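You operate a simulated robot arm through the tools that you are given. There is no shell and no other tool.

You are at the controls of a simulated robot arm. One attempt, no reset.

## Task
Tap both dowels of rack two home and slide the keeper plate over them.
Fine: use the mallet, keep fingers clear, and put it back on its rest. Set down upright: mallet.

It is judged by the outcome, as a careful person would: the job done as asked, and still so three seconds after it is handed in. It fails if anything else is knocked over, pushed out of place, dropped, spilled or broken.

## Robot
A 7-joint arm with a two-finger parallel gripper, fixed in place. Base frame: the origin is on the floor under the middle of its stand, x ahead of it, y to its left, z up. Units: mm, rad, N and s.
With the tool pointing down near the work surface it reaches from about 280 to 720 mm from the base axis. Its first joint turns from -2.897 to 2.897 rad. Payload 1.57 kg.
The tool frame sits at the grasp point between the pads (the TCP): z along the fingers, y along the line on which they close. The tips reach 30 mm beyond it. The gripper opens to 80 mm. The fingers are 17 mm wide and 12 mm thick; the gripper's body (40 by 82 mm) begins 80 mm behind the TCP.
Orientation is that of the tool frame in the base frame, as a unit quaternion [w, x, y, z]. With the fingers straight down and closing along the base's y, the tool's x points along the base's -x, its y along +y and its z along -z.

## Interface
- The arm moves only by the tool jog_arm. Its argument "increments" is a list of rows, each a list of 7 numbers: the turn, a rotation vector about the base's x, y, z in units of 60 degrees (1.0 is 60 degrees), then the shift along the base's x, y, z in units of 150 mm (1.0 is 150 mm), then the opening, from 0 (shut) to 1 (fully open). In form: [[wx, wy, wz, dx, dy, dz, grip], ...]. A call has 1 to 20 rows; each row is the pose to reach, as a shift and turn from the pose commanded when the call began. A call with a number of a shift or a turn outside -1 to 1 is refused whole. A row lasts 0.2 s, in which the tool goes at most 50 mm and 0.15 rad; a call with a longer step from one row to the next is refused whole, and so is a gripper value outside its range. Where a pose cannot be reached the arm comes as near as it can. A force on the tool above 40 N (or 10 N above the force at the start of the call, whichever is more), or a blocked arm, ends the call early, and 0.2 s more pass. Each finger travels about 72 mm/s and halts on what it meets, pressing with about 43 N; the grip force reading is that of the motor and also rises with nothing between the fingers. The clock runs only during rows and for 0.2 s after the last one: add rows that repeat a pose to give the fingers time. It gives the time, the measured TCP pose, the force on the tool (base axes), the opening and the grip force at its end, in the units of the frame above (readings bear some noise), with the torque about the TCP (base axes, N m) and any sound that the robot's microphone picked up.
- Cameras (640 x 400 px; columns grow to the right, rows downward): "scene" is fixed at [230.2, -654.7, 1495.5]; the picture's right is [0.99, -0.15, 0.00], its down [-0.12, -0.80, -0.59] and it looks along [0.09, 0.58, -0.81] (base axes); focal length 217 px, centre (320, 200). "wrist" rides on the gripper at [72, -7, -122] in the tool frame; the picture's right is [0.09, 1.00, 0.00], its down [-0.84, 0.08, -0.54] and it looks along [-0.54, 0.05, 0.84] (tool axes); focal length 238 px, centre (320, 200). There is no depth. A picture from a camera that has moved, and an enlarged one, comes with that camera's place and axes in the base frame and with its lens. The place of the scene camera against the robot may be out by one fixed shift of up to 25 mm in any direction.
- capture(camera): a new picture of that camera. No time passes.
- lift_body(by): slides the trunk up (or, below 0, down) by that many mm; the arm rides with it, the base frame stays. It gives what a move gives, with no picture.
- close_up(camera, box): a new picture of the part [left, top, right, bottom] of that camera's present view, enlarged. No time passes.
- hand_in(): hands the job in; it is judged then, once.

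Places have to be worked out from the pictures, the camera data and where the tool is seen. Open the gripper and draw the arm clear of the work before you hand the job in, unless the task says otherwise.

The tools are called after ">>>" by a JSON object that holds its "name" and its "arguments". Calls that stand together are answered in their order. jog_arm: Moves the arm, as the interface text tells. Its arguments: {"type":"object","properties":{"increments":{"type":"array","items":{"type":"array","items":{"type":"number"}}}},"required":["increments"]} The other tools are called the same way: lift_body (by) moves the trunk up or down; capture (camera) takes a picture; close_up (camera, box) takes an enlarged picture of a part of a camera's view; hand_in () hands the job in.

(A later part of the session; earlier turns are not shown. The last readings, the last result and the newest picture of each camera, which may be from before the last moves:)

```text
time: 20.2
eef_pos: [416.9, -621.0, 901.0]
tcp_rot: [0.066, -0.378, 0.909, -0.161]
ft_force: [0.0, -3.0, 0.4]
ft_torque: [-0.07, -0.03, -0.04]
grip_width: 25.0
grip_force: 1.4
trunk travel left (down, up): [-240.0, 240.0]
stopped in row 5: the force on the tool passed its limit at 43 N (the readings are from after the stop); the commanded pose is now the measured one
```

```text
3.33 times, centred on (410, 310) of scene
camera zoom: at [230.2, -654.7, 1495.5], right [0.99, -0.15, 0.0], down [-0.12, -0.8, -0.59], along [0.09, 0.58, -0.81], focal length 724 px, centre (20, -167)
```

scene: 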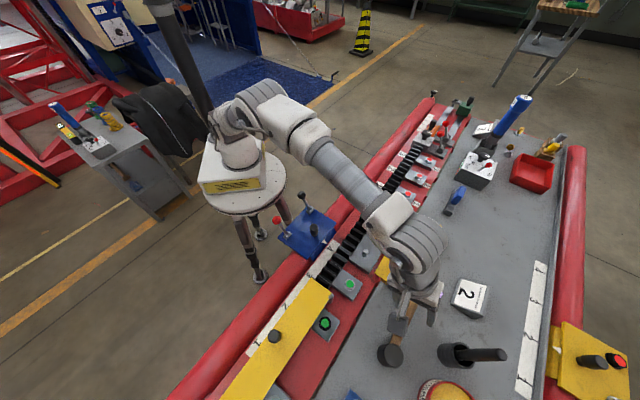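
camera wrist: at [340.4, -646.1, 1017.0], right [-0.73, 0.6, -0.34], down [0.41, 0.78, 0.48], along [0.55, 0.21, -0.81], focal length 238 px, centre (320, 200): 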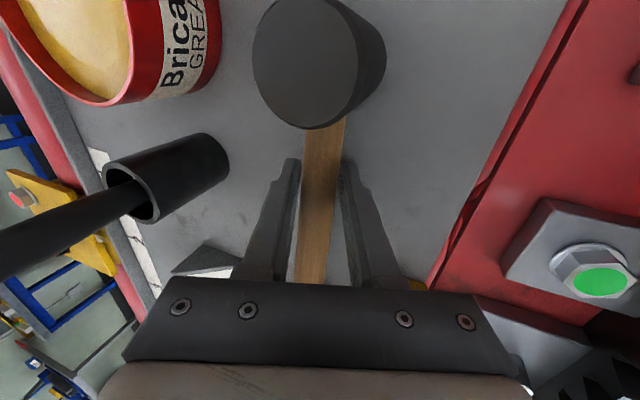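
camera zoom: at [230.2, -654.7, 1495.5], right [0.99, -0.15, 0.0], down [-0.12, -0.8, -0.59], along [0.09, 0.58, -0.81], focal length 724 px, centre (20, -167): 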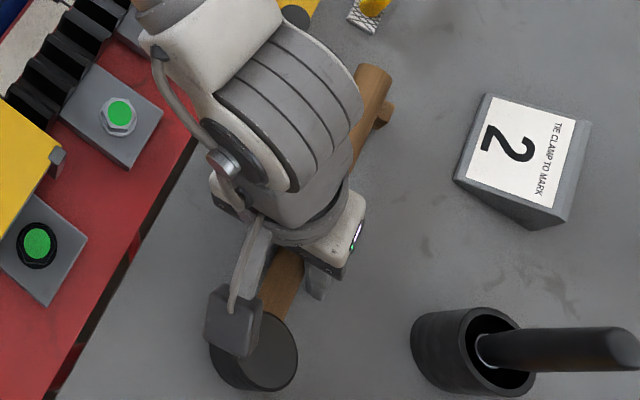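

The fingers are at 25 mm, about the handle's width; the stop came from one finger pressing first. I now continue closing to get a firm two-sided grip.

>>> {"name": "jog_arm", "arguments": {"increments": [[0, 0, 0, 0, 0, 0, 0.28], [0, 0, 0, 0, 0, 0, 0.24], [0, 0, 0, 0, 0, 0, 0.15], [0, 0, 0, 0, 0, 0, 0.0], [0, 0, 0, 0, 0, 0, 0.0]]}}

>>> {"name": "capture", "arguments": {"camera": "wrist"}}

```text
time: 21.4
eef_pos: [414.4, -621.3, 901.3]
tcp_rot: [0.066, -0.378, 0.909, -0.161]
ft_force: [3.1, -2.9, 2.8]
ft_torque: [-0.01, 0.01, 0.04]
grip_width: 23.3
grip_force: 35.9
trunk travel left (down, up): [-240.0, 240.0]
```

```text
taken
camera wrist: at [340.4, -646.0, 1017.5], right [-0.73, 0.6, -0.34], down [0.41, 0.78, 0.48], along [0.55, 0.21, -0.81], focal length 238 px, centre (320, 200)
```

wrist: 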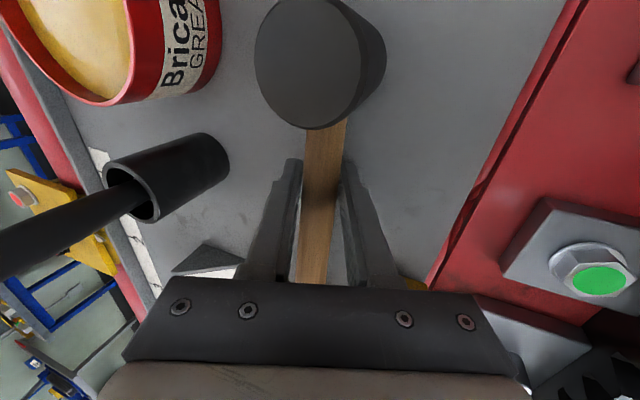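

Firm grip: width 23.3 mm, 36 N. I take a reference close-up of the head in the wrist view (to detect slip later), then lift slowly straight up.

>>> {"name": "close_up", "arguments": {"camera": "wrist", "box": [240, 0, 400, 140]}}

>>> {"name": "jog_arm", "arguments": {"increments": [[0, 0, 0, 0, 0, 0.03, 0.0], [0, 0, 0, 0, 0, 0.08, 0.0], [0, 0, 0, 0, 0, 0.16, 0.0], [0, 0, 0, 0, 0, 0.26, 0.0], [0, 0, 0, 0, 0, 0.4, 0.0], [0, 0, 0, 0, 0, 0.4, 0.0]]}}

>>> {"name": "close_up", "arguments": {"camera": "wrist", "box": [240, 0, 400, 140]}}

>>> {"name": "capture", "arguments": {"camera": "scene"}}

```text
2.86 times, centred on (320, 70) of wrist
camera zoom: at [340.4, -646.0, 1017.5], right [-0.73, 0.6, -0.34], down [0.41, 0.78, 0.48], along [0.55, 0.21, -0.81], focal length 681 px, centre (320, 571)
```

zoom: 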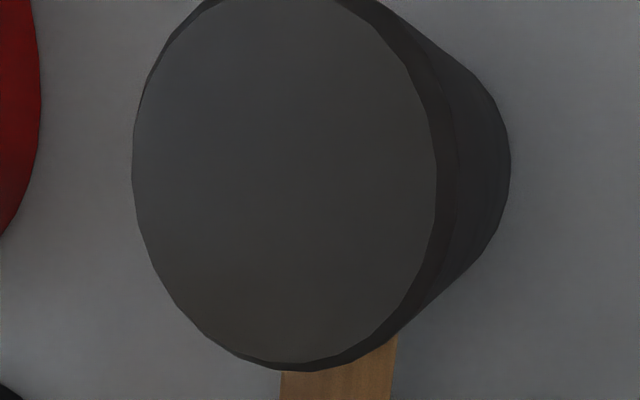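

```text
time: 22.8
eef_pos: [415.3, -620.7, 960.1]
tcp_rot: [0.066, -0.378, 0.91, -0.159]
ft_force: [0.3, -0.4, -5.1]
ft_torque: [0.08, -0.03, 0.01]
grip_width: 23.4
grip_force: 35.7
trunk travel left (down, up): [-240.0, 240.0]
```

```text
2.86 times, centred on (320, 70) of wrist
camera zoom: at [340.8, -645.8, 1077.3], right [-0.73, 0.6, -0.34], down [0.41, 0.77, 0.48], along [0.55, 0.21, -0.81], focal length 681 px, centre (320, 571)
```

zoom: 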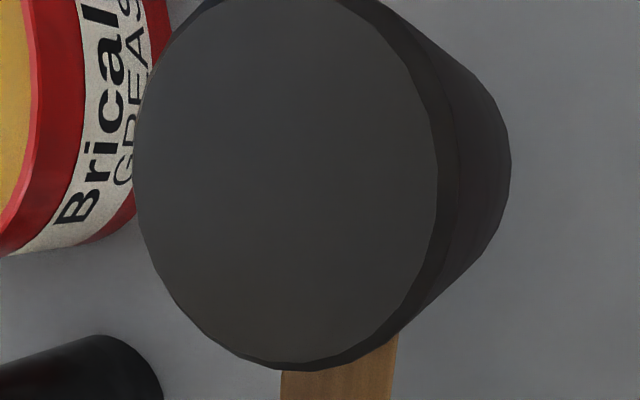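

```text
taken
```

scene: 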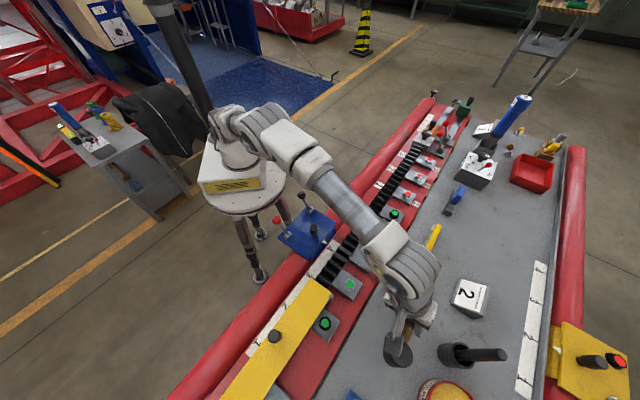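

Mallet lifted cleanly with no slip (≈0.5 kg). I now raise further and carry it over toward the brass dowel, keeping the same orientation (handle along +U, head on the −U side).

>>> {"name": "jog_arm", "arguments": {"increments": [[0, 0, 0, 0, 0, 0.15, 0.0], [0, 0, 0, 0.02, 0.1, 0.3, 0.0], [0, 0, 0, 0.06, 0.27, 0.35, 0.0], [0, 0, 0, 0.11, 0.45, 0.35, 0.0], [0, 0, 0, 0.16, 0.63, 0.35, 0.0], [0, 0, 0, 0.2, 0.81, 0.35, 0.0], [0, 0, 0, 0.2267, 0.9533, 0.35, 0.0], [0, 0, 0, 0.2267, 0.9533, 0.35, 0.0]]}}

>>> {"name": "jog_arm", "arguments": {"increments": [[0, 0, 0, 0.03, 0.15, 0, 0.0], [0, 0, 0, 0.07, 0.33, 0, 0.0], [0, 0, 0, 0.12, 0.51, 0, 0.0], [0, 0, 0, 0.17, 0.69, 0, 0.0], [0, 0, 0, 0.21, 0.85, 0, 0.0], [0, 0, 0, 0.2267, 0.9533, 0, 0.0], [0, 0, 0, 0.2267, 0.9533, 0, 0.0]]}}

>>> {"name": "capture", "arguments": {"camera": "wrist"}}

>>> {"name": "capture", "arguments": {"camera": "scene"}}

>>> {"name": "close_up", "arguments": {"camera": "scene", "box": [330, 170, 450, 280]}}

```text
time: 24.6
eef_pos: [452.0, -478.8, 1014.0]
tcp_rot: [0.066, -0.378, 0.909, -0.16]
ft_force: [0.0, -0.5, -3.6]
ft_torque: [0.02, -0.07, 0.0]
grip_width: 23.4
grip_force: 35.5
trunk travel left (down, up): [-240.0, 240.0]
```

```text
time: 26.2
eef_pos: [483.6, -336.8, 1012.2]
tcp_rot: [0.065, -0.377, 0.91, -0.159]
ft_force: [0.4, -0.6, -3.6]
ft_torque: [0.04, -0.01, 0.04]
grip_width: 23.4
grip_force: 35.2
trunk travel left (down, up): [-240.0, 240.0]
```

```text
taken
camera wrist: at [408.5, -361.3, 1129.8], right [-0.73, 0.6, -0.34], down [0.41, 0.77, 0.48], along [0.55, 0.21, -0.81], focal length 238 px, centre (320, 200)
```

wrist: 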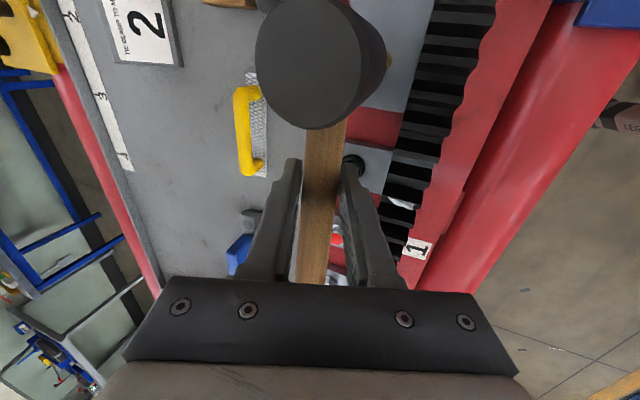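

```text
taken
```

scene: 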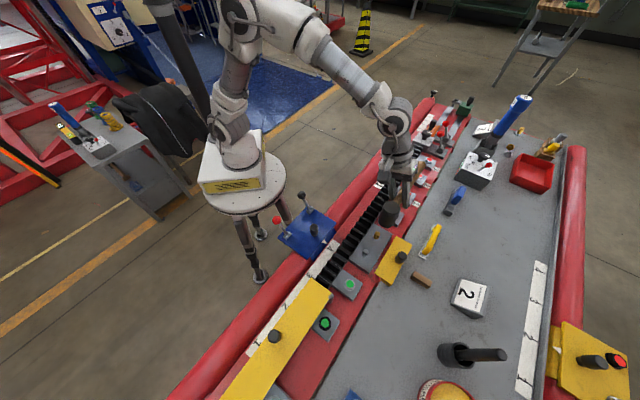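

```text
3.64 times, centred on (390, 225) of scene
camera zoom: at [230.2, -654.7, 1495.5], right [0.99, -0.15, 0.0], down [-0.12, -0.8, -0.59], along [0.09, 0.58, -0.81], focal length 789 px, centre (66, 109)
```

zoom: 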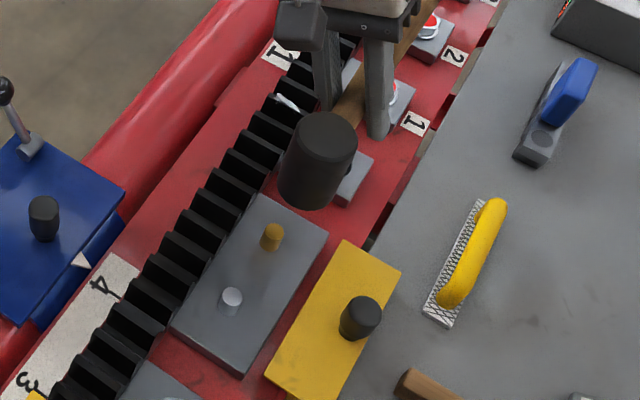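

The mallet is above the brass dowel area. I enlarge the scene view to measure the head's bottom face against the dowels.

>>> {"name": "close_up", "arguments": {"camera": "scene", "box": [380, 190, 440, 240]}}

>>> {"name": "close_up", "arguments": {"camera": "scene", "box": [360, 220, 420, 270]}}

>>> {"name": "close_up", "arguments": {"camera": "scene", "box": [400, 255, 450, 297]}}

```text
8.00 times, centred on (410, 215) of scene
camera zoom: at [230.2, -654.7, 1495.5], right [0.99, -0.15, 0.0], down [-0.12, -0.8, -0.59], along [0.09, 0.58, -0.81], focal length 1737 px, centre (-400, 80)
```

zoom: 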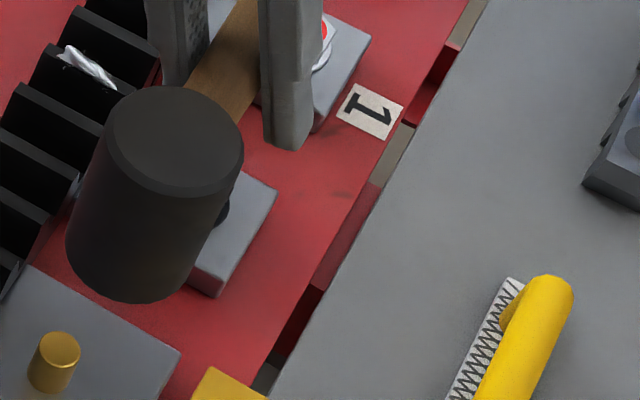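

```text
8.00 times, centred on (390, 245) of scene
camera zoom: at [230.2, -654.7, 1495.5], right [0.99, -0.15, 0.0], down [-0.12, -0.8, -0.59], along [0.09, 0.58, -0.81], focal length 1737 px, centre (-240, -160)
```

zoom: 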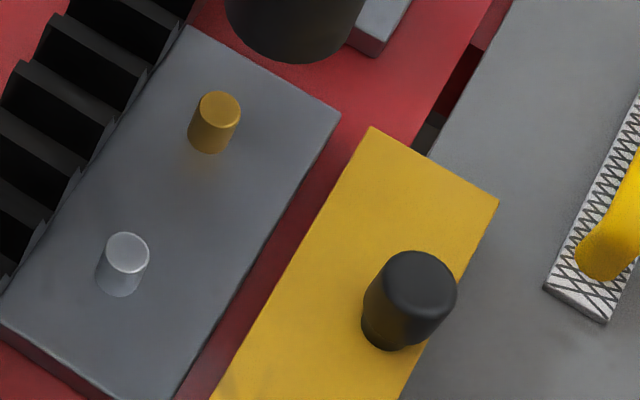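

```text
9.52 times, centred on (425, 276) of scene
camera zoom: at [230.2, -654.7, 1495.5], right [0.99, -0.15, 0.0], down [-0.12, -0.8, -0.59], along [0.09, 0.58, -0.81], focal length 2067 px, centre (-680, -524)
```

zoom: 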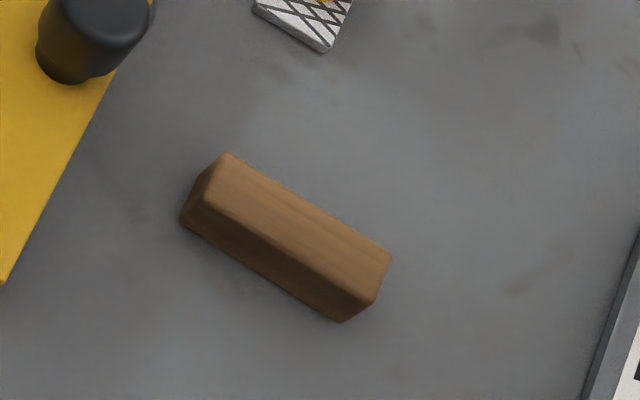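

The head is ~45 mm dia and ~62 mm tall, its underside ≈34 mm below the TCP. To keep the handle and fingers clear of the neighbouring buttons, I'll yaw the mallet −20° so the handle swings outward, and centre the head over the brass dowel while staying high.

>>> {"name": "jog_arm", "arguments": {"increments": [[0, 0, -0.11, 0.02, -0.04, 0, 0.0], [0, 0, -0.22, 0.045, -0.08, 0, 0.0], [0, 0, -0.3333, 0.066, -0.12, 0, 0.0], [0, 0, -0.3333, 0.066, -0.12, -0.07, 0.0], [0, 0, -0.3333, 0.066, -0.12, -0.14, 0.0], [0, 0, -0.3333, 0.066, -0.12, -0.14, 0.0]]}}

>>> {"name": "capture", "arguments": {"camera": "wrist"}}

>>> {"name": "close_up", "arguments": {"camera": "scene", "box": [340, 180, 440, 260]}}

```text
time: 27.6
eef_pos: [494.7, -352.7, 990.8]
tcp_rot: [0.037, -0.214, 0.961, -0.169]
ft_force: [0.2, 0.1, -3.9]
ft_torque: [0.04, -0.08, 0.02]
grip_width: 23.1
grip_force: 35.2
trunk travel left (down, up): [-240.0, 240.0]
```

```text
taken
camera wrist: at [414.8, -350.7, 1108.3], right [-0.48, 0.81, -0.34], down [0.65, 0.59, 0.48], along [0.59, 0.01, -0.81], focal length 238 px, centre (320, 200)
```

wrist: 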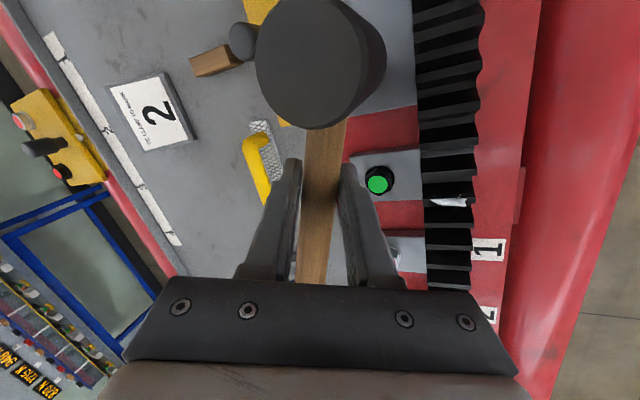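

```text
5.00 times, centred on (390, 220) of scene
camera zoom: at [230.2, -654.7, 1495.5], right [0.99, -0.15, 0.0], down [-0.12, -0.8, -0.59], along [0.09, 0.58, -0.81], focal length 1085 px, centre (-30, 100)
```

zoom: 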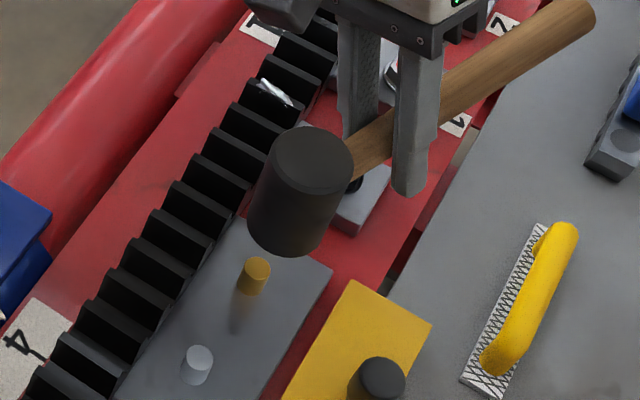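

Handle clears the green button and the head is over the brass dowel. I descend to TCP≈950 and check once more before tapping.

>>> {"name": "jog_arm", "arguments": {"increments": [[0, 0, 0, 0, 0, -0.09, 0.0], [0, 0, 0, 0, 0, -0.18, 0.0], [0, 0, 0, 0, 0, -0.27, 0.0], [0, 0, 0, 0, 0, -0.27, 0.0]]}}

>>> {"name": "close_up", "arguments": {"camera": "scene", "box": [350, 190, 430, 254]}}

>>> {"name": "capture", "arguments": {"camera": "wrist"}}

```text
time: 28.6
eef_pos: [493.6, -352.8, 950.9]
tcp_rot: [0.036, -0.214, 0.962, -0.169]
ft_force: [0.0, -0.2, -4.4]
ft_torque: [0.06, -0.08, -0.01]
grip_width: 23.2
grip_force: 35.3
trunk travel left (down, up): [-240.0, 240.0]
```

```text
6.25 times, centred on (390, 222) of scene
camera zoom: at [230.2, -654.7, 1495.5], right [0.99, -0.15, 0.0], down [-0.12, -0.8, -0.59], along [0.09, 0.58, -0.81], focal length 1357 px, centre (-118, 62)
```

zoom: 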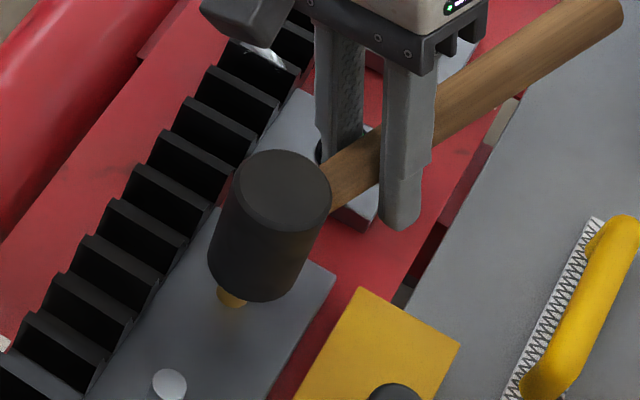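

```text
taken
camera wrist: at [413.3, -350.9, 1067.6], right [-0.48, 0.81, -0.34], down [0.65, 0.59, 0.48], along [0.59, 0.01, -0.81], focal length 238 px, centre (320, 200)
```

wrist: 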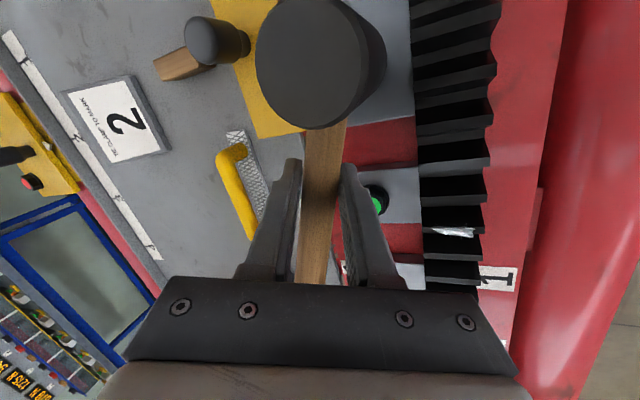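

Head underside is about 20 mm above the dowel. I make a first light tap: down ~26 mm and straight back up, reading force and sound.

>>> {"name": "jog_arm", "arguments": {"increments": [[0, 0, 0, 0, 0, -0.07, 0.0], [0, 0, 0, 0, 0, -0.175, 0.0], [0, 0, 0, 0, 0, -0.07, 0.0], [0, 0, 0, 0, 0, -0.07, 0.0]]}}

>>> {"name": "close_up", "arguments": {"camera": "scene", "box": [350, 190, 430, 254]}}

```text
time: 29.6
eef_pos: [490.9, -351.5, 940.2]
tcp_rot: [0.036, -0.214, 0.962, -0.168]
ft_force: [0.2, -0.7, -2.8]
ft_torque: [0.05, -0.09, 0.04]
grip_width: 23.4
grip_force: 36.3
trunk travel left (down, up): [-240.0, 240.0]
```

```text
6.25 times, centred on (390, 222) of scene
camera zoom: at [230.2, -654.7, 1495.5], right [0.99, -0.15, 0.0], down [-0.12, -0.8, -0.59], along [0.09, 0.58, -0.81], focal length 1357 px, centre (-118, 62)
```

zoom: 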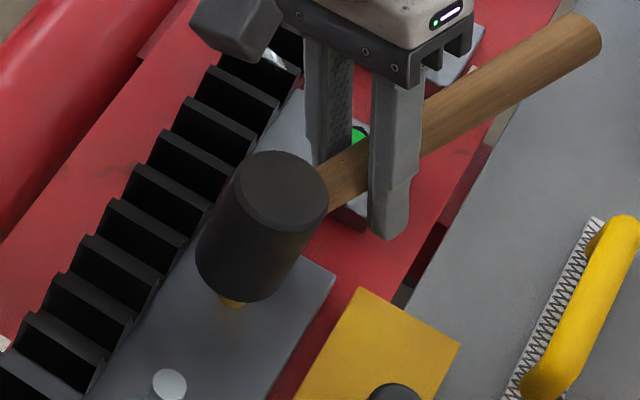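

The picture suggests the head was stopped by the dowel and the mallet may have pitched a little in the grip. I check the wrist view against the reference.

>>> {"name": "close_up", "arguments": {"camera": "wrist", "box": [240, 0, 400, 140]}}

>>> {"name": "close_up", "arguments": {"camera": "scene", "box": [365, 205, 415, 247]}}

```text
2.86 times, centred on (320, 70) of wrist
camera zoom: at [411.7, -349.7, 1056.9], right [-0.48, 0.81, -0.34], down [0.65, 0.59, 0.48], along [0.59, 0.01, -0.81], focal length 681 px, centre (320, 571)
```

zoom: 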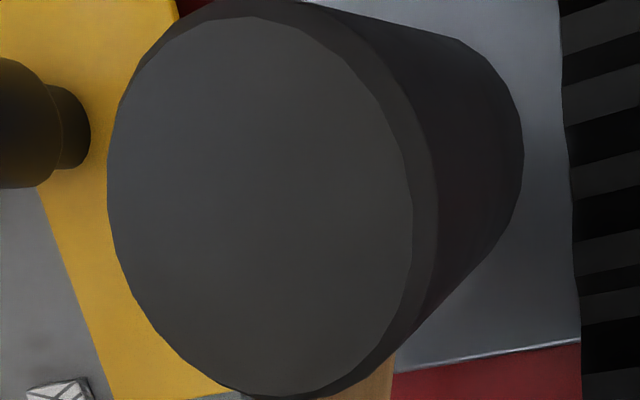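

```text
9.52 times, centred on (390, 226) of scene
camera zoom: at [230.2, -654.7, 1495.5], right [0.99, -0.15, 0.0], down [-0.12, -0.8, -0.59], along [0.09, 0.58, -0.81], focal length 2067 px, centre (-347, -48)
```

zoom: 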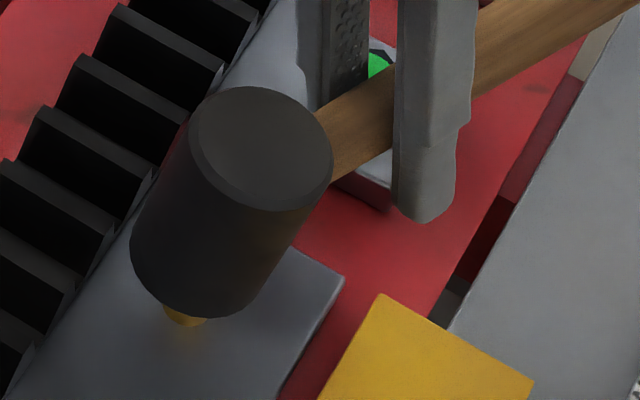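

The mallet pitched ~4° head-up in the grip. I raise the mallet and move it aside enough to see whether the brass dowel has moved.

>>> {"name": "jog_arm", "arguments": {"increments": [[0, 0, 0, 0, 0, 0.1, 0.0], [0, 0, 0, 0, 0, 0.2, 0.0], [0, 0, 0, 0, 0, 0.33, 0.0], [0, 0, 0, 0, 0, 0.33, 0.0]]}}

>>> {"name": "close_up", "arguments": {"camera": "scene", "box": [350, 210, 410, 260]}}

>>> {"name": "close_up", "arguments": {"camera": "wrist", "box": [240, 0, 400, 140]}}

```text
time: 30.6
eef_pos: [492.4, -352.8, 991.0]
tcp_rot: [0.037, -0.214, 0.961, -0.169]
ft_force: [0.1, -0.2, -4.2]
ft_torque: [0.01, -0.09, 0.01]
grip_width: 23.3
grip_force: 35.5
trunk travel left (down, up): [-240.0, 240.0]
```

```text
8.00 times, centred on (380, 235) of scene
camera zoom: at [230.2, -654.7, 1495.5], right [0.99, -0.15, 0.0], down [-0.12, -0.8, -0.59], along [0.09, 0.58, -0.81], focal length 1737 px, centre (-160, -80)
```

zoom: 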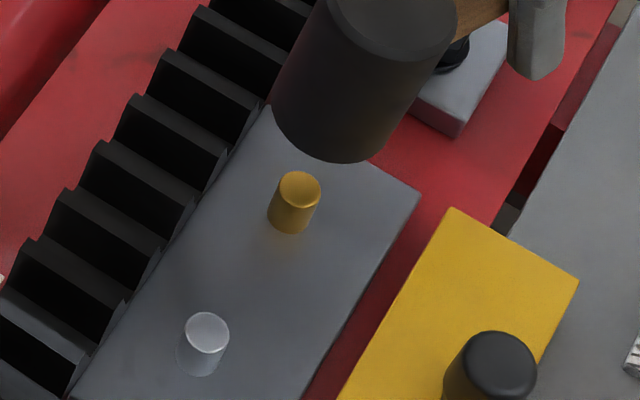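

```text
2.86 times, centred on (320, 70) of wrist
camera zoom: at [413.0, -350.7, 1106.2], right [-0.48, 0.81, -0.34], down [0.65, 0.59, 0.48], along [0.59, 0.01, -0.81], focal length 681 px, centre (320, 571)
```

zoom: 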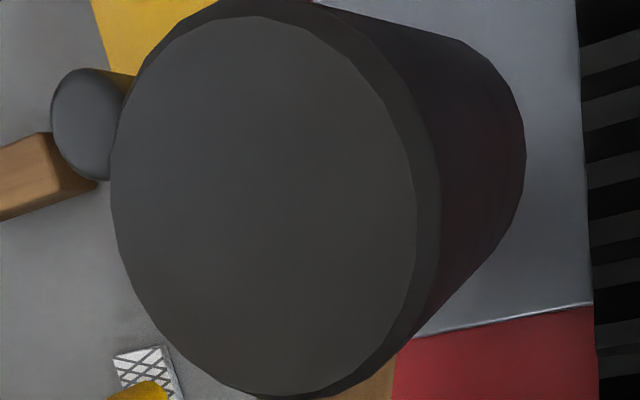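

The brass dowel did not visibly move; that tap was slow (~80 mm/s). I'll level the head by pitching the tool 4°, put the dowel slightly nearer the handle side of the face, and make a faster tap (~200 mm/s) with immediate retreat.

>>> {"name": "jog_arm", "arguments": {"increments": [[0.014, -0.03, 0, -0.024, -0.011, -0.06, 0.0], [0.0282, -0.0604, 0, -0.048, -0.0227, -0.13, 0.0], [0.0282, -0.0604, 0, -0.048, -0.0227, -0.173, 0.0], [0.0282, -0.0604, 0, -0.048, -0.0227, -0.173, 0.0], [0.0282, -0.0604, 0, -0.048, -0.0227, -0.44, 0.0], [0.0282, -0.0604, 0, -0.048, -0.0227, -0.173, 0.0], [0.0282, -0.0604, 0, -0.048, -0.0227, -0.05, 0.0], [0.0282, -0.0604, 0, -0.048, -0.0227, -0.05, 0.0]]}}

>>> {"name": "close_up", "arguments": {"camera": "scene", "box": [350, 210, 410, 260]}}

>>> {"name": "close_up", "arguments": {"camera": "wrist", "box": [240, 0, 400, 140]}}

```text
time: 32.4
eef_pos: [485.8, -354.9, 983.7]
tcp_rot: [0.072, -0.208, 0.962, -0.161]
ft_force: [0.2, 0.8, -3.7]
ft_torque: [0.05, -0.11, -0.03]
grip_width: 23.4
grip_force: 35.9
trunk travel left (down, up): [-240.0, 240.0]
```

```text
8.00 times, centred on (380, 235) of scene
camera zoom: at [230.2, -654.7, 1495.5], right [0.99, -0.15, 0.0], down [-0.12, -0.8, -0.59], along [0.09, 0.58, -0.81], focal length 1737 px, centre (-160, -80)
```

zoom: 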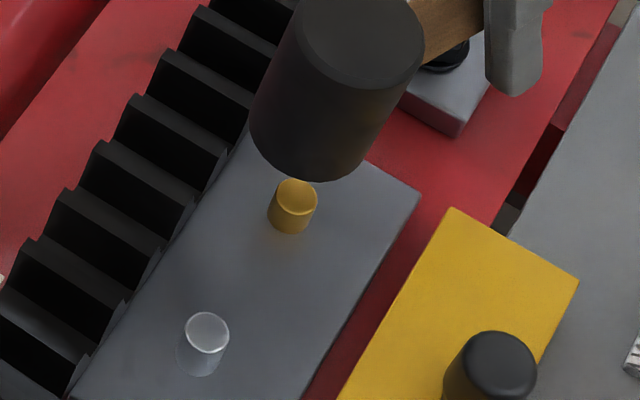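

```text
2.86 times, centred on (320, 70) of wrist
camera zoom: at [398.5, -356.3, 1094.7], right [-0.46, 0.82, -0.34], down [0.62, 0.57, 0.54], along [0.64, 0.03, -0.77], focal length 681 px, centre (320, 571)
```

zoom: 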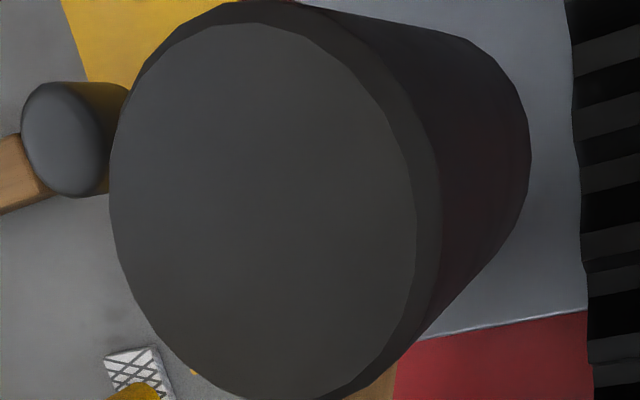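

The brass dowel has clearly gone down (~4–5 mm) and the mallet hardly slipped — quick taps work. I continue with two more quick taps, each going about 5 mm deeper.

>>> {"name": "jog_arm", "arguments": {"increments": [[0, 0, 0, 0, 0, -0.08, 0.0], [0, 0, 0, 0, 0, -0.157, 0.0], [0, 0, 0, 0, 0, -0.157, 0.0], [0, 0, 0, 0, 0, -0.427, 0.0], [0, 0, 0, 0, 0, -0.157, 0.0], [0, 0, 0, 0, 0, -0.157, 0.0], [0, 0, 0, 0, 0, -0.46, 0.0], [0, 0, 0, 0, 0, -0.157, 0.0], [0, 0, 0, 0, 0, -0.05, 0.0], [0, 0, 0, 0, 0, -0.05, 0.0]]}}

>>> {"name": "close_up", "arguments": {"camera": "scene", "box": [350, 210, 410, 260]}}

>>> {"name": "close_up", "arguments": {"camera": "wrist", "box": [240, 0, 400, 140]}}

```text
time: 34.6
eef_pos: [487.0, -354.8, 975.3]
tcp_rot: [0.07, -0.208, 0.962, -0.163]
ft_force: [0.6, 0.5, -4.1]
ft_torque: [0.05, -0.06, -0.02]
grip_width: 23.4
grip_force: 35.7
trunk travel left (down, up): [-240.0, 240.0]
```

```text
8.00 times, centred on (380, 235) of scene
camera zoom: at [230.2, -654.7, 1495.5], right [0.99, -0.15, 0.0], down [-0.12, -0.8, -0.59], along [0.09, 0.58, -0.81], focal length 1737 px, centre (-160, -80)
```

zoom: 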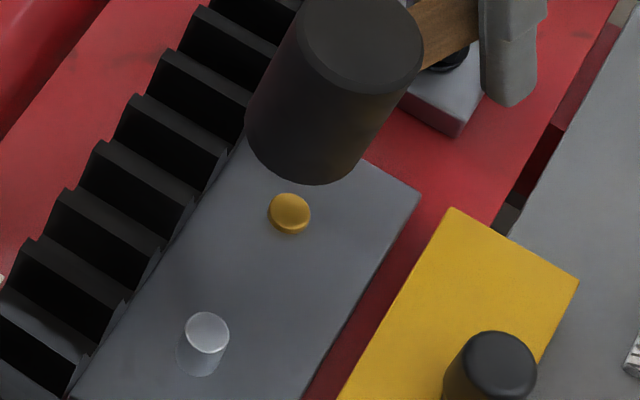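

```text
2.86 times, centred on (320, 70) of wrist
camera zoom: at [399.8, -355.6, 1086.1], right [-0.46, 0.82, -0.34], down [0.62, 0.57, 0.54], along [0.64, 0.04, -0.77], focal length 681 px, centre (320, 571)
```

zoom: 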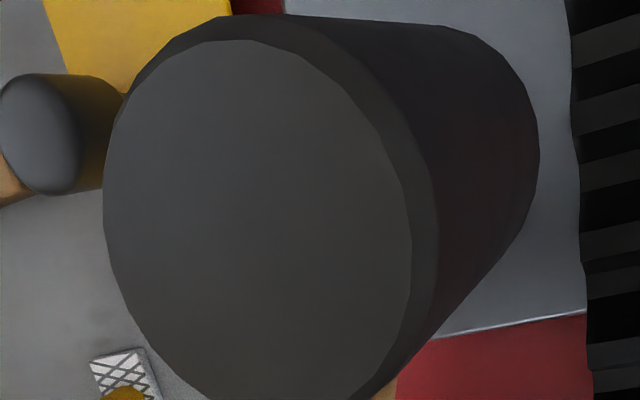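

Brass dowel is now nearly home (~2 mm proud). I re-level the head by 2.5° and give one more quick tap to about flush height.

>>> {"name": "jog_arm", "arguments": {"increments": [[0.0088, -0.0189, 0, 0, 0, -0.07, 0.0], [0.0176, -0.0378, 0, 0, 0, -0.14, 0.0], [0.0176, -0.0378, 0, 0, 0, -0.14, 0.0], [0.0176, -0.0378, 0, 0, 0, -0.413, 0.0], [0.0176, -0.0378, 0, 0, 0, -0.14, 0.0], [0.0176, -0.0378, 0, 0, 0, 0.0, 0.0], [0.0176, -0.0378, 0, 0, 0, 0.05, 0.0], [0.0176, -0.0378, 0, 0, 0, 0.05, 0.0]]}}

>>> {"name": "close_up", "arguments": {"camera": "scene", "box": [350, 210, 410, 260]}}

>>> {"name": "close_up", "arguments": {"camera": "wrist", "box": [240, 0, 400, 140]}}

>>> {"name": "close_up", "arguments": {"camera": "scene", "box": [370, 220, 400, 245]}}

```text
time: 36.4
eef_pos: [488.0, -356.0, 983.0]
tcp_rot: [0.091, -0.204, 0.962, -0.156]
ft_force: [-0.5, 0.0, -4.0]
ft_torque: [0.04, -0.09, 0.0]
grip_width: 23.2
grip_force: 35.8
trunk travel left (down, up): [-240.0, 240.0]
```

```text
8.00 times, centred on (380, 235) of scene
camera zoom: at [230.2, -654.7, 1495.5], right [0.99, -0.15, 0.0], down [-0.12, -0.8, -0.59], along [0.09, 0.58, -0.81], focal length 1737 px, centre (-160, -80)
```

zoom: 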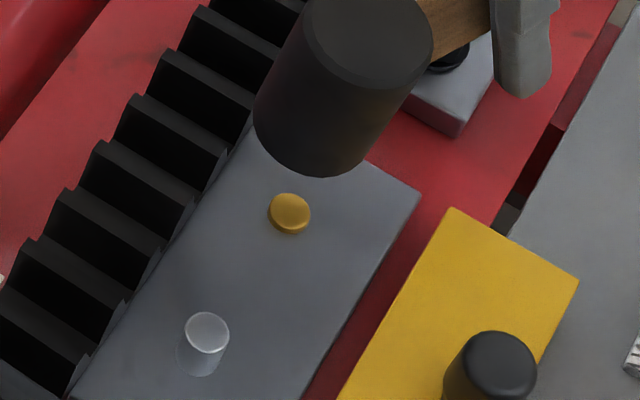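

```text
2.86 times, centred on (320, 70) of wrist
camera zoom: at [396.6, -359.4, 1090.7], right [-0.45, 0.83, -0.35], down [0.59, 0.56, 0.57], along [0.67, 0.05, -0.74], focal length 681 px, centre (320, 571)
```

zoom: 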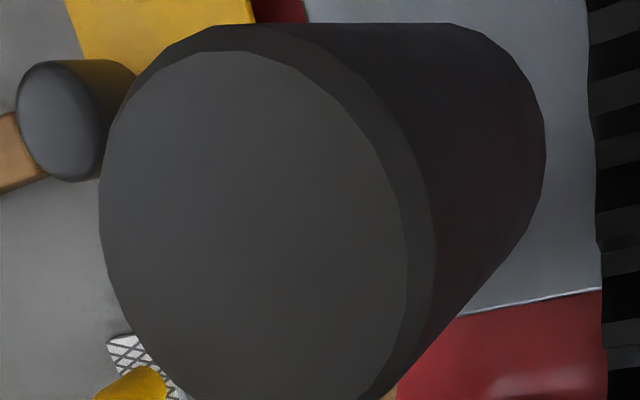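

```text
16.00 times, centred on (385, 232) of scene
camera zoom: at [230.2, -654.7, 1495.5], right [0.99, -0.15, 0.0], down [-0.12, -0.8, -0.59], along [0.09, 0.58, -0.81], focal length 3473 px, centre (-720, -320)
```

zoom: 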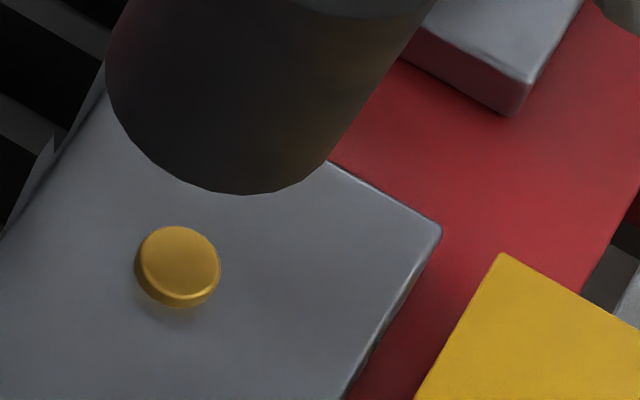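

The last tap gave no further visible movement. I zoom in strongly to judge whether the brass dowel is home or still slightly proud.

>>> {"name": "close_up", "arguments": {"camera": "scene", "box": [374, 231, 384, 240]}}

>>> {"name": "close_up", "arguments": {"camera": "scene", "box": [369, 247, 381, 260]}}

```text
16.00 times, centred on (379, 236) of scene
camera zoom: at [230.2, -654.7, 1495.5], right [0.99, -0.15, 0.0], down [-0.12, -0.8, -0.59], along [0.09, 0.58, -0.81], focal length 3473 px, centre (-624, -368)
```

zoom: 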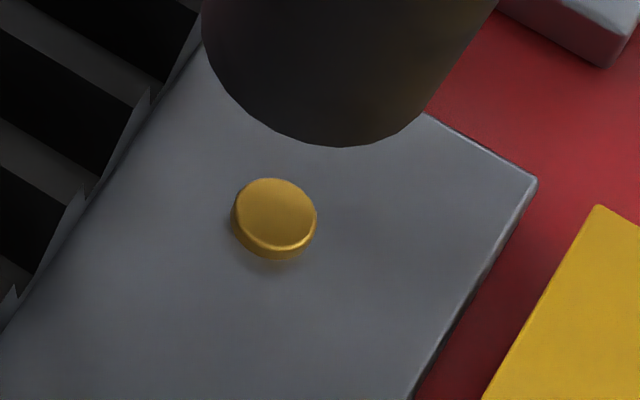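

```text
16.00 times, centred on (375, 254) of scene
camera zoom: at [230.2, -654.7, 1495.5], right [0.99, -0.15, 0.0], down [-0.12, -0.8, -0.59], along [0.09, 0.58, -0.81], focal length 3473 px, centre (-560, -656)
```

zoom: 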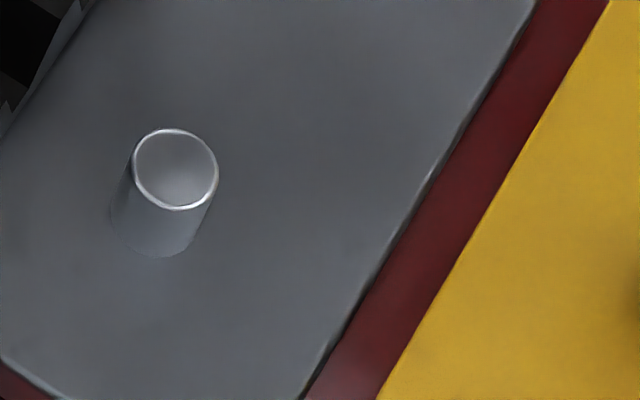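

Brass now stands ~4 mm proud versus ~19 mm for the silver. To find whether that is its stop, I give one more quick tap slightly deeper and compare.

>>> {"name": "jog_arm", "arguments": {"increments": [[0, 0, 0, 0, 0, -0.09, 0.0], [0, 0, 0, 0, 0, -0.19, 0.0], [0, 0, 0, 0, 0, -0.19, 0.0], [0, 0, 0, 0, 0, -0.48, 0.0], [0, 0, 0, 0, 0, -0.19, 0.0], [0, 0, 0, 0, 0, -0.05, 0.0], [0, 0, 0, 0, 0, 0.05, 0.0], [0, 0, 0, 0, 0, 0.05, 0.0]]}}

>>> {"name": "close_up", "arguments": {"camera": "scene", "box": [374, 231, 384, 240]}}

>>> {"name": "close_up", "arguments": {"camera": "wrist", "box": [240, 0, 400, 140]}}

```text
time: 38.2
eef_pos: [485.9, -356.5, 990.7]
tcp_rot: [0.091, -0.205, 0.962, -0.156]
ft_force: [0.0, 0.1, -3.9]
ft_torque: [-0.01, -0.1, 0.02]
grip_width: 23.3
grip_force: 35.8
trunk travel left (down, up): [-240.0, 240.0]
```

```text
16.00 times, centred on (379, 236) of scene
camera zoom: at [230.2, -654.7, 1495.5], right [0.99, -0.15, 0.0], down [-0.12, -0.8, -0.59], along [0.09, 0.58, -0.81], focal length 3473 px, centre (-624, -368)
```

zoom: 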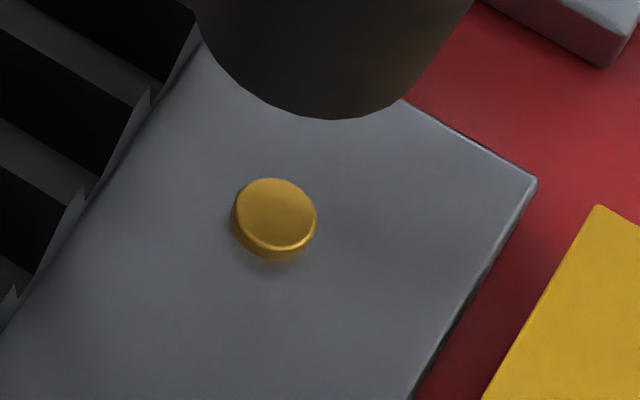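

```text
2.86 times, centred on (320, 70) of wrist
camera zoom: at [394.1, -358.7, 1098.1], right [-0.45, 0.83, -0.35], down [0.6, 0.56, 0.57], along [0.67, 0.05, -0.74], focal length 681 px, centre (320, 571)
```

zoom: 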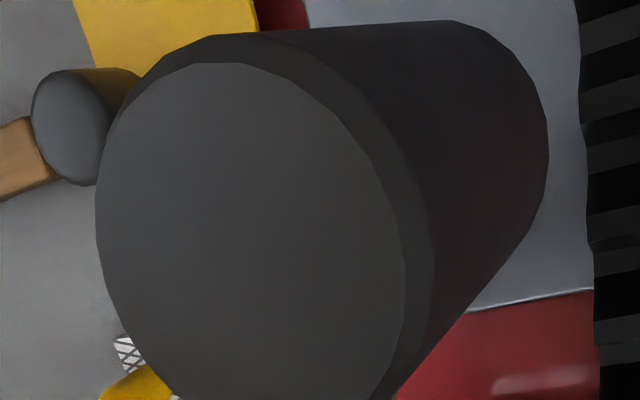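

No change at all from a harder tap, so the brass dowel is at its stop. Next, the silver dowel: I raise the mallet and turn it about −143° (in steps, high above everything) so the handle points away from the block on the −U side.

>>> {"name": "jog_arm", "arguments": {"increments": [[0, 0, 0, 0, 0, 0.15, 0.0], [0, 0, -0.13, -0.05, -0.05, 0.3, 0.0], [0, 0, -0.26, -0.1, -0.1, 0.3, 0.0], [0, 0, -0.39, -0.18, -0.18, 0.3, 0.0], [0, 0, -0.52, -0.26, -0.26, 0.3, 0.0], [0, 0, -0.65, -0.34, -0.34, 0.3, 0.0], [0, 0, -0.78, -0.4, -0.4, 0.3, 0.0], [0, 0, -0.8, -0.4, -0.4, 0.3, 0.0]]}}

>>> {"name": "capture", "arguments": {"camera": "scene"}}

```text
time: 40.0
eef_pos: [427.3, -416.0, 1036.1]
tcp_rot: [0.019, 0.205, 0.962, -0.18]
ft_force: [0.0, 0.3, -3.9]
ft_torque: [0.01, -0.04, 0.01]
grip_width: 23.5
grip_force: 35.6
trunk travel left (down, up): [-240.0, 240.0]
```

```text
taken
```

scene: 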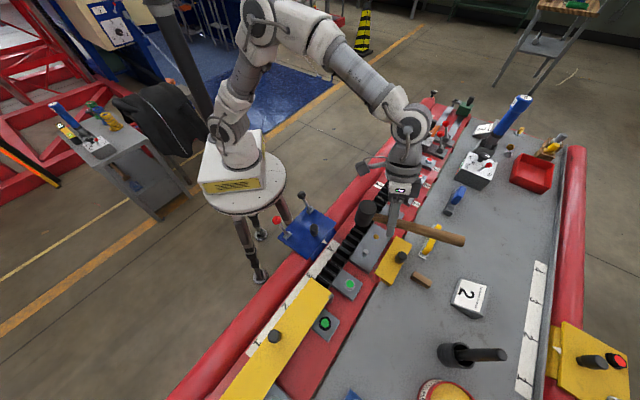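

The turn proceeds well with good clearance. I continue turning and moving toward the silver dowel side.

>>> {"name": "jog_arm", "arguments": {"increments": [[0, 0, -0.13, -0.07, -0.07, 0, 0.0], [0, 0, -0.26, -0.14, -0.15, 0, 0.0], [0, 0, -0.39, -0.21, -0.22, 0, 0.0], [0, 0, -0.52, -0.28, -0.3, 0, 0.0], [0, 0, -0.65, -0.35, -0.38, 0, 0.0], [0, 0, -0.78, -0.42, -0.45, 0, 0.0], [0, 0, -0.8, -0.425, -0.455, 0, 0.0], [0, 0, -0.8, -0.425, -0.455, 0, 0.0]]}}

>>> {"name": "capture", "arguments": {"camera": "scene"}}

```text
time: 41.8
eef_pos: [363.1, -484.6, 1036.0]
tcp_rot: [-0.055, 0.58, 0.794, -0.173]
ft_force: [0.3, 0.6, -3.5]
ft_torque: [-0.09, -0.02, 0.04]
grip_width: 23.5
grip_force: 35.5
trunk travel left (down, up): [-240.0, 240.0]
```

```text
taken
```

scene: 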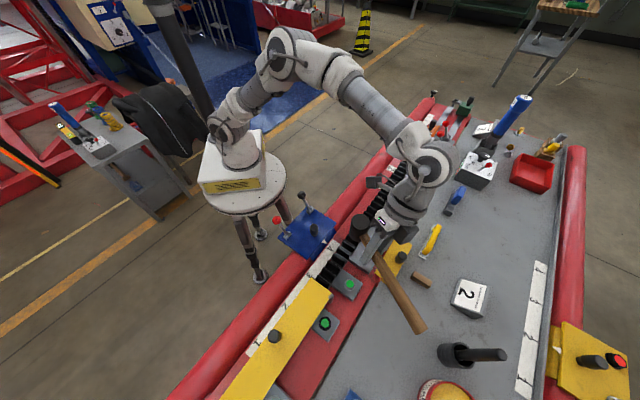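

One more turn of ~47° brings the handle to its final direction.

>>> {"name": "jog_arm", "arguments": {"increments": [[0, 0, -0.13, 0, 0, 0, 0.0], [0, 0, -0.26, 0, 0, 0, 0.0], [0, 0, -0.39, 0, 0, 0, 0.0], [0, 0, -0.52, 0, 0, 0, 0.0], [0, 0, -0.65, 0, 0, 0, 0.0], [0, 0, -0.783, 0, 0, 0, 0.0], [0, 0, -0.783, 0, 0, 0, 0.0]]}}

>>> {"name": "capture", "arguments": {"camera": "wrist"}}

>>> {"name": "close_up", "arguments": {"camera": "scene", "box": [320, 190, 440, 290]}}

```text
time: 43.4
eef_pos: [362.1, -484.5, 1034.8]
tcp_rot: [-0.12, 0.848, 0.498, -0.136]
ft_force: [1.1, 0.3, -4.4]
ft_torque: [-0.06, 0.04, -0.02]
grip_width: 23.4
grip_force: 35.6
trunk travel left (down, up): [-240.0, 240.0]
```

```text
taken
camera wrist: at [433.9, -426.1, 1142.7], right [0.85, -0.39, -0.35], down [-0.14, -0.81, 0.57], along [-0.51, -0.44, -0.74], focal length 238 px, centre (320, 200)
```

wrist: 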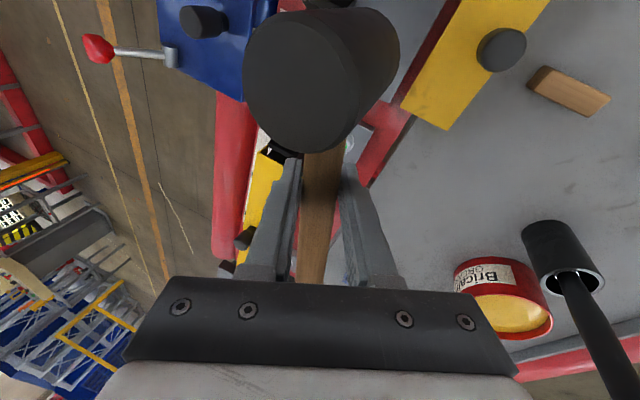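

```text
4.00 times, centred on (380, 240) of scene
camera zoom: at [230.2, -654.7, 1495.5], right [0.99, -0.15, 0.0], down [-0.12, -0.8, -0.59], along [0.09, 0.58, -0.81], focal length 868 px, centre (80, 40)
```

zoom: 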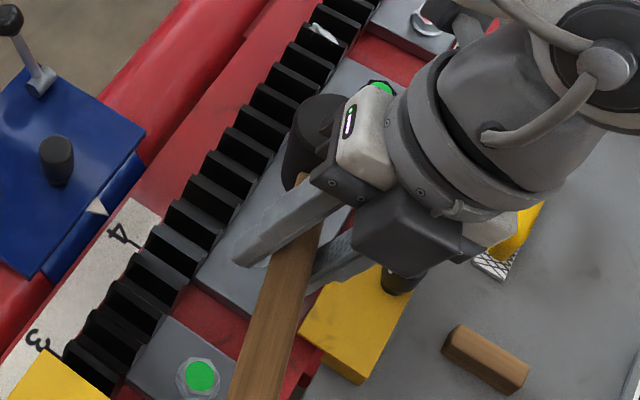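

The mallet now has its handle pointing along −U. I check its pose in the wrist view and the head position against the silver dowel.

>>> {"name": "close_up", "arguments": {"camera": "wrist", "box": [240, 0, 400, 140]}}

>>> {"name": "close_up", "arguments": {"camera": "scene", "box": [350, 205, 410, 265]}}

```text
2.86 times, centred on (320, 70) of wrist
camera zoom: at [433.9, -426.1, 1142.7], right [0.85, -0.39, -0.35], down [-0.14, -0.81, 0.57], along [-0.51, -0.44, -0.74], focal length 681 px, centre (320, 571)
```

zoom: 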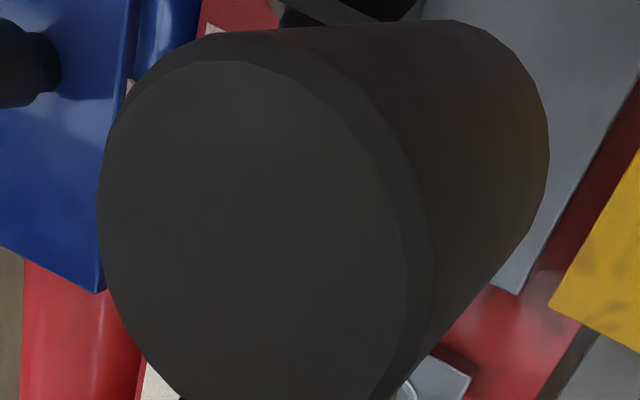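

```text
6.67 times, centred on (380, 235) of scene
camera zoom: at [230.2, -654.7, 1495.5], right [0.99, -0.15, 0.0], down [-0.12, -0.8, -0.59], along [0.09, 0.58, -0.81], focal length 1447 px, centre (-80, -33)
```

zoom: 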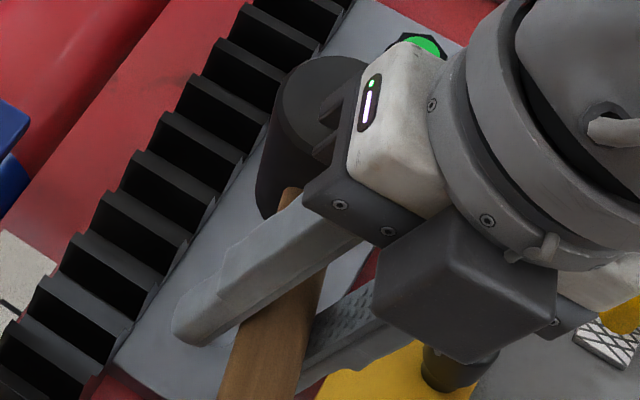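

No slip during the turn; head centre works out at about (394,-426), i.e. covering the silver dowel at (385,-428) as planned. I descend to TCP≈970 with a 1.5° re-levelling and check clearances.

>>> {"name": "jog_arm", "arguments": {"increments": [[-0.011, 0.006, 0, 0, 0, -0.12, 0.0], [-0.022, 0.0117, 0, 0, 0, -0.24, 0.0], [-0.022, 0.0117, 0, 0, 0, -0.36, 0.0], [-0.022, 0.0117, 0, 0, 0, -0.43, 0.0], [-0.022, 0.0117, 0, 0, 0, -0.43, 0.0]]}}

>>> {"name": "close_up", "arguments": {"camera": "scene", "box": [330, 205, 430, 295]}}

>>> {"name": "capture", "arguments": {"camera": "wrist"}}

```text
time: 44.6
eef_pos: [363.0, -483.8, 970.4]
tcp_rot: [-0.112, 0.849, 0.496, -0.147]
ft_force: [-0.1, -0.5, -4.6]
ft_torque: [-0.06, 0.06, -0.01]
grip_width: 23.5
grip_force: 36.0
trunk travel left (down, up): [-240.0, 240.0]
```

```text
4.44 times, centred on (380, 250) of scene
camera zoom: at [230.2, -654.7, 1495.5], right [0.99, -0.15, 0.0], down [-0.12, -0.8, -0.59], along [0.09, 0.58, -0.81], focal length 965 px, centre (53, -22)
```

zoom: 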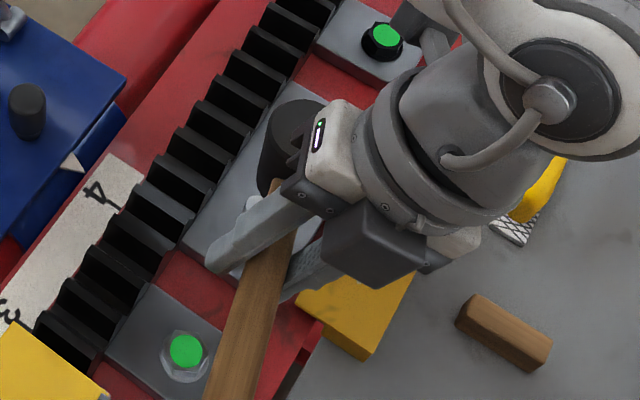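

```text
taken
camera wrist: at [435.5, -423.0, 1075.6], right [0.85, -0.4, -0.35], down [-0.13, -0.79, 0.59], along [-0.51, -0.46, -0.72], focal length 238 px, centre (320, 200)
```

wrist: 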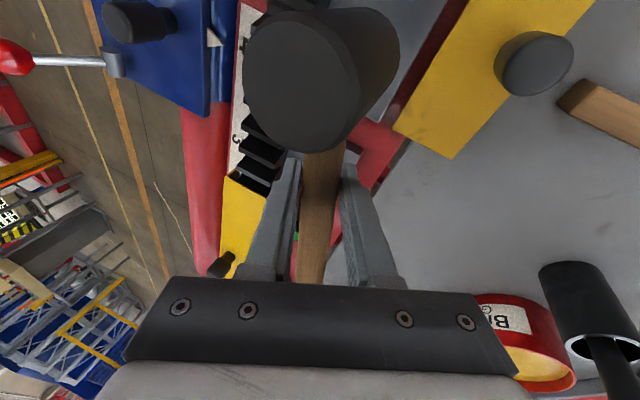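

Clearances look fine (gripper body stays >50 mm above the plate's knob). I give the silver dowel its first quick tap, to TCP≈925.

>>> {"name": "jog_arm", "arguments": {"increments": [[0, 0, 0, 0, 0, 0, 0.0], [0, 0, 0, 0, 0, -0.3, 0.0], [0, 0, 0, 0, 0, -0.05, 0.0], [0, 0, 0, 0, 0, 0.1, 0.0], [0, 0, 0, 0, 0, 0.1, 0.0]]}}

>>> {"name": "close_up", "arguments": {"camera": "scene", "box": [340, 215, 400, 275]}}

>>> {"name": "close_up", "arguments": {"camera": "wrist", "box": [240, 0, 400, 140]}}

```text
time: 45.8
eef_pos: [360.8, -485.3, 986.3]
tcp_rot: [-0.113, 0.848, 0.496, -0.148]
ft_force: [-0.3, 0.9, -4.4]
ft_torque: [-0.1, 0.05, -0.01]
grip_width: 23.5
grip_force: 35.6
trunk travel left (down, up): [-240.0, 240.0]
```

```text
6.67 times, centred on (370, 245) of scene
camera zoom: at [230.2, -654.7, 1495.5], right [0.99, -0.15, 0.0], down [-0.12, -0.8, -0.59], along [0.09, 0.58, -0.81], focal length 1447 px, centre (-13, -100)
```

zoom: 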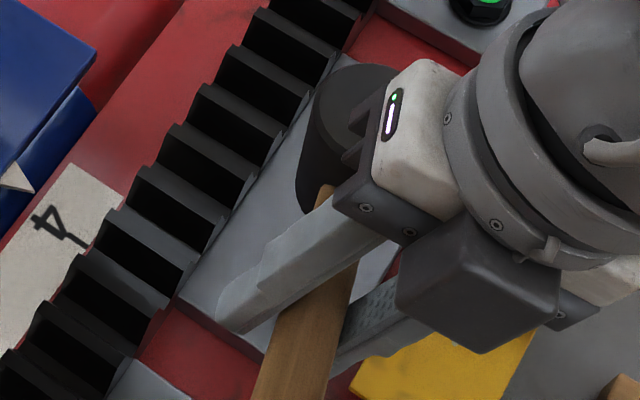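

```text
2.86 times, centred on (320, 70) of wrist
camera zoom: at [433.3, -424.6, 1093.2], right [0.85, -0.4, -0.35], down [-0.13, -0.79, 0.59], along [-0.51, -0.46, -0.72], focal length 681 px, centre (320, 571)
```

zoom: 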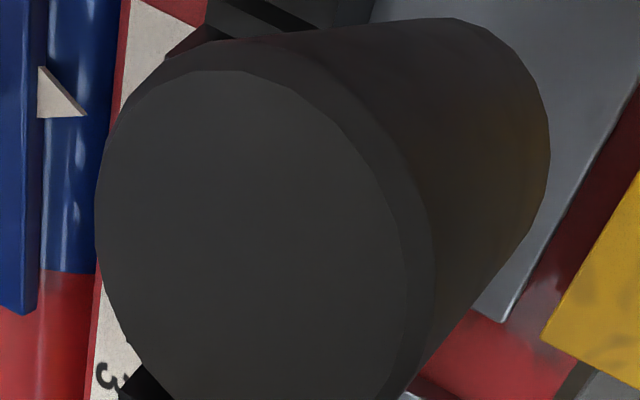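

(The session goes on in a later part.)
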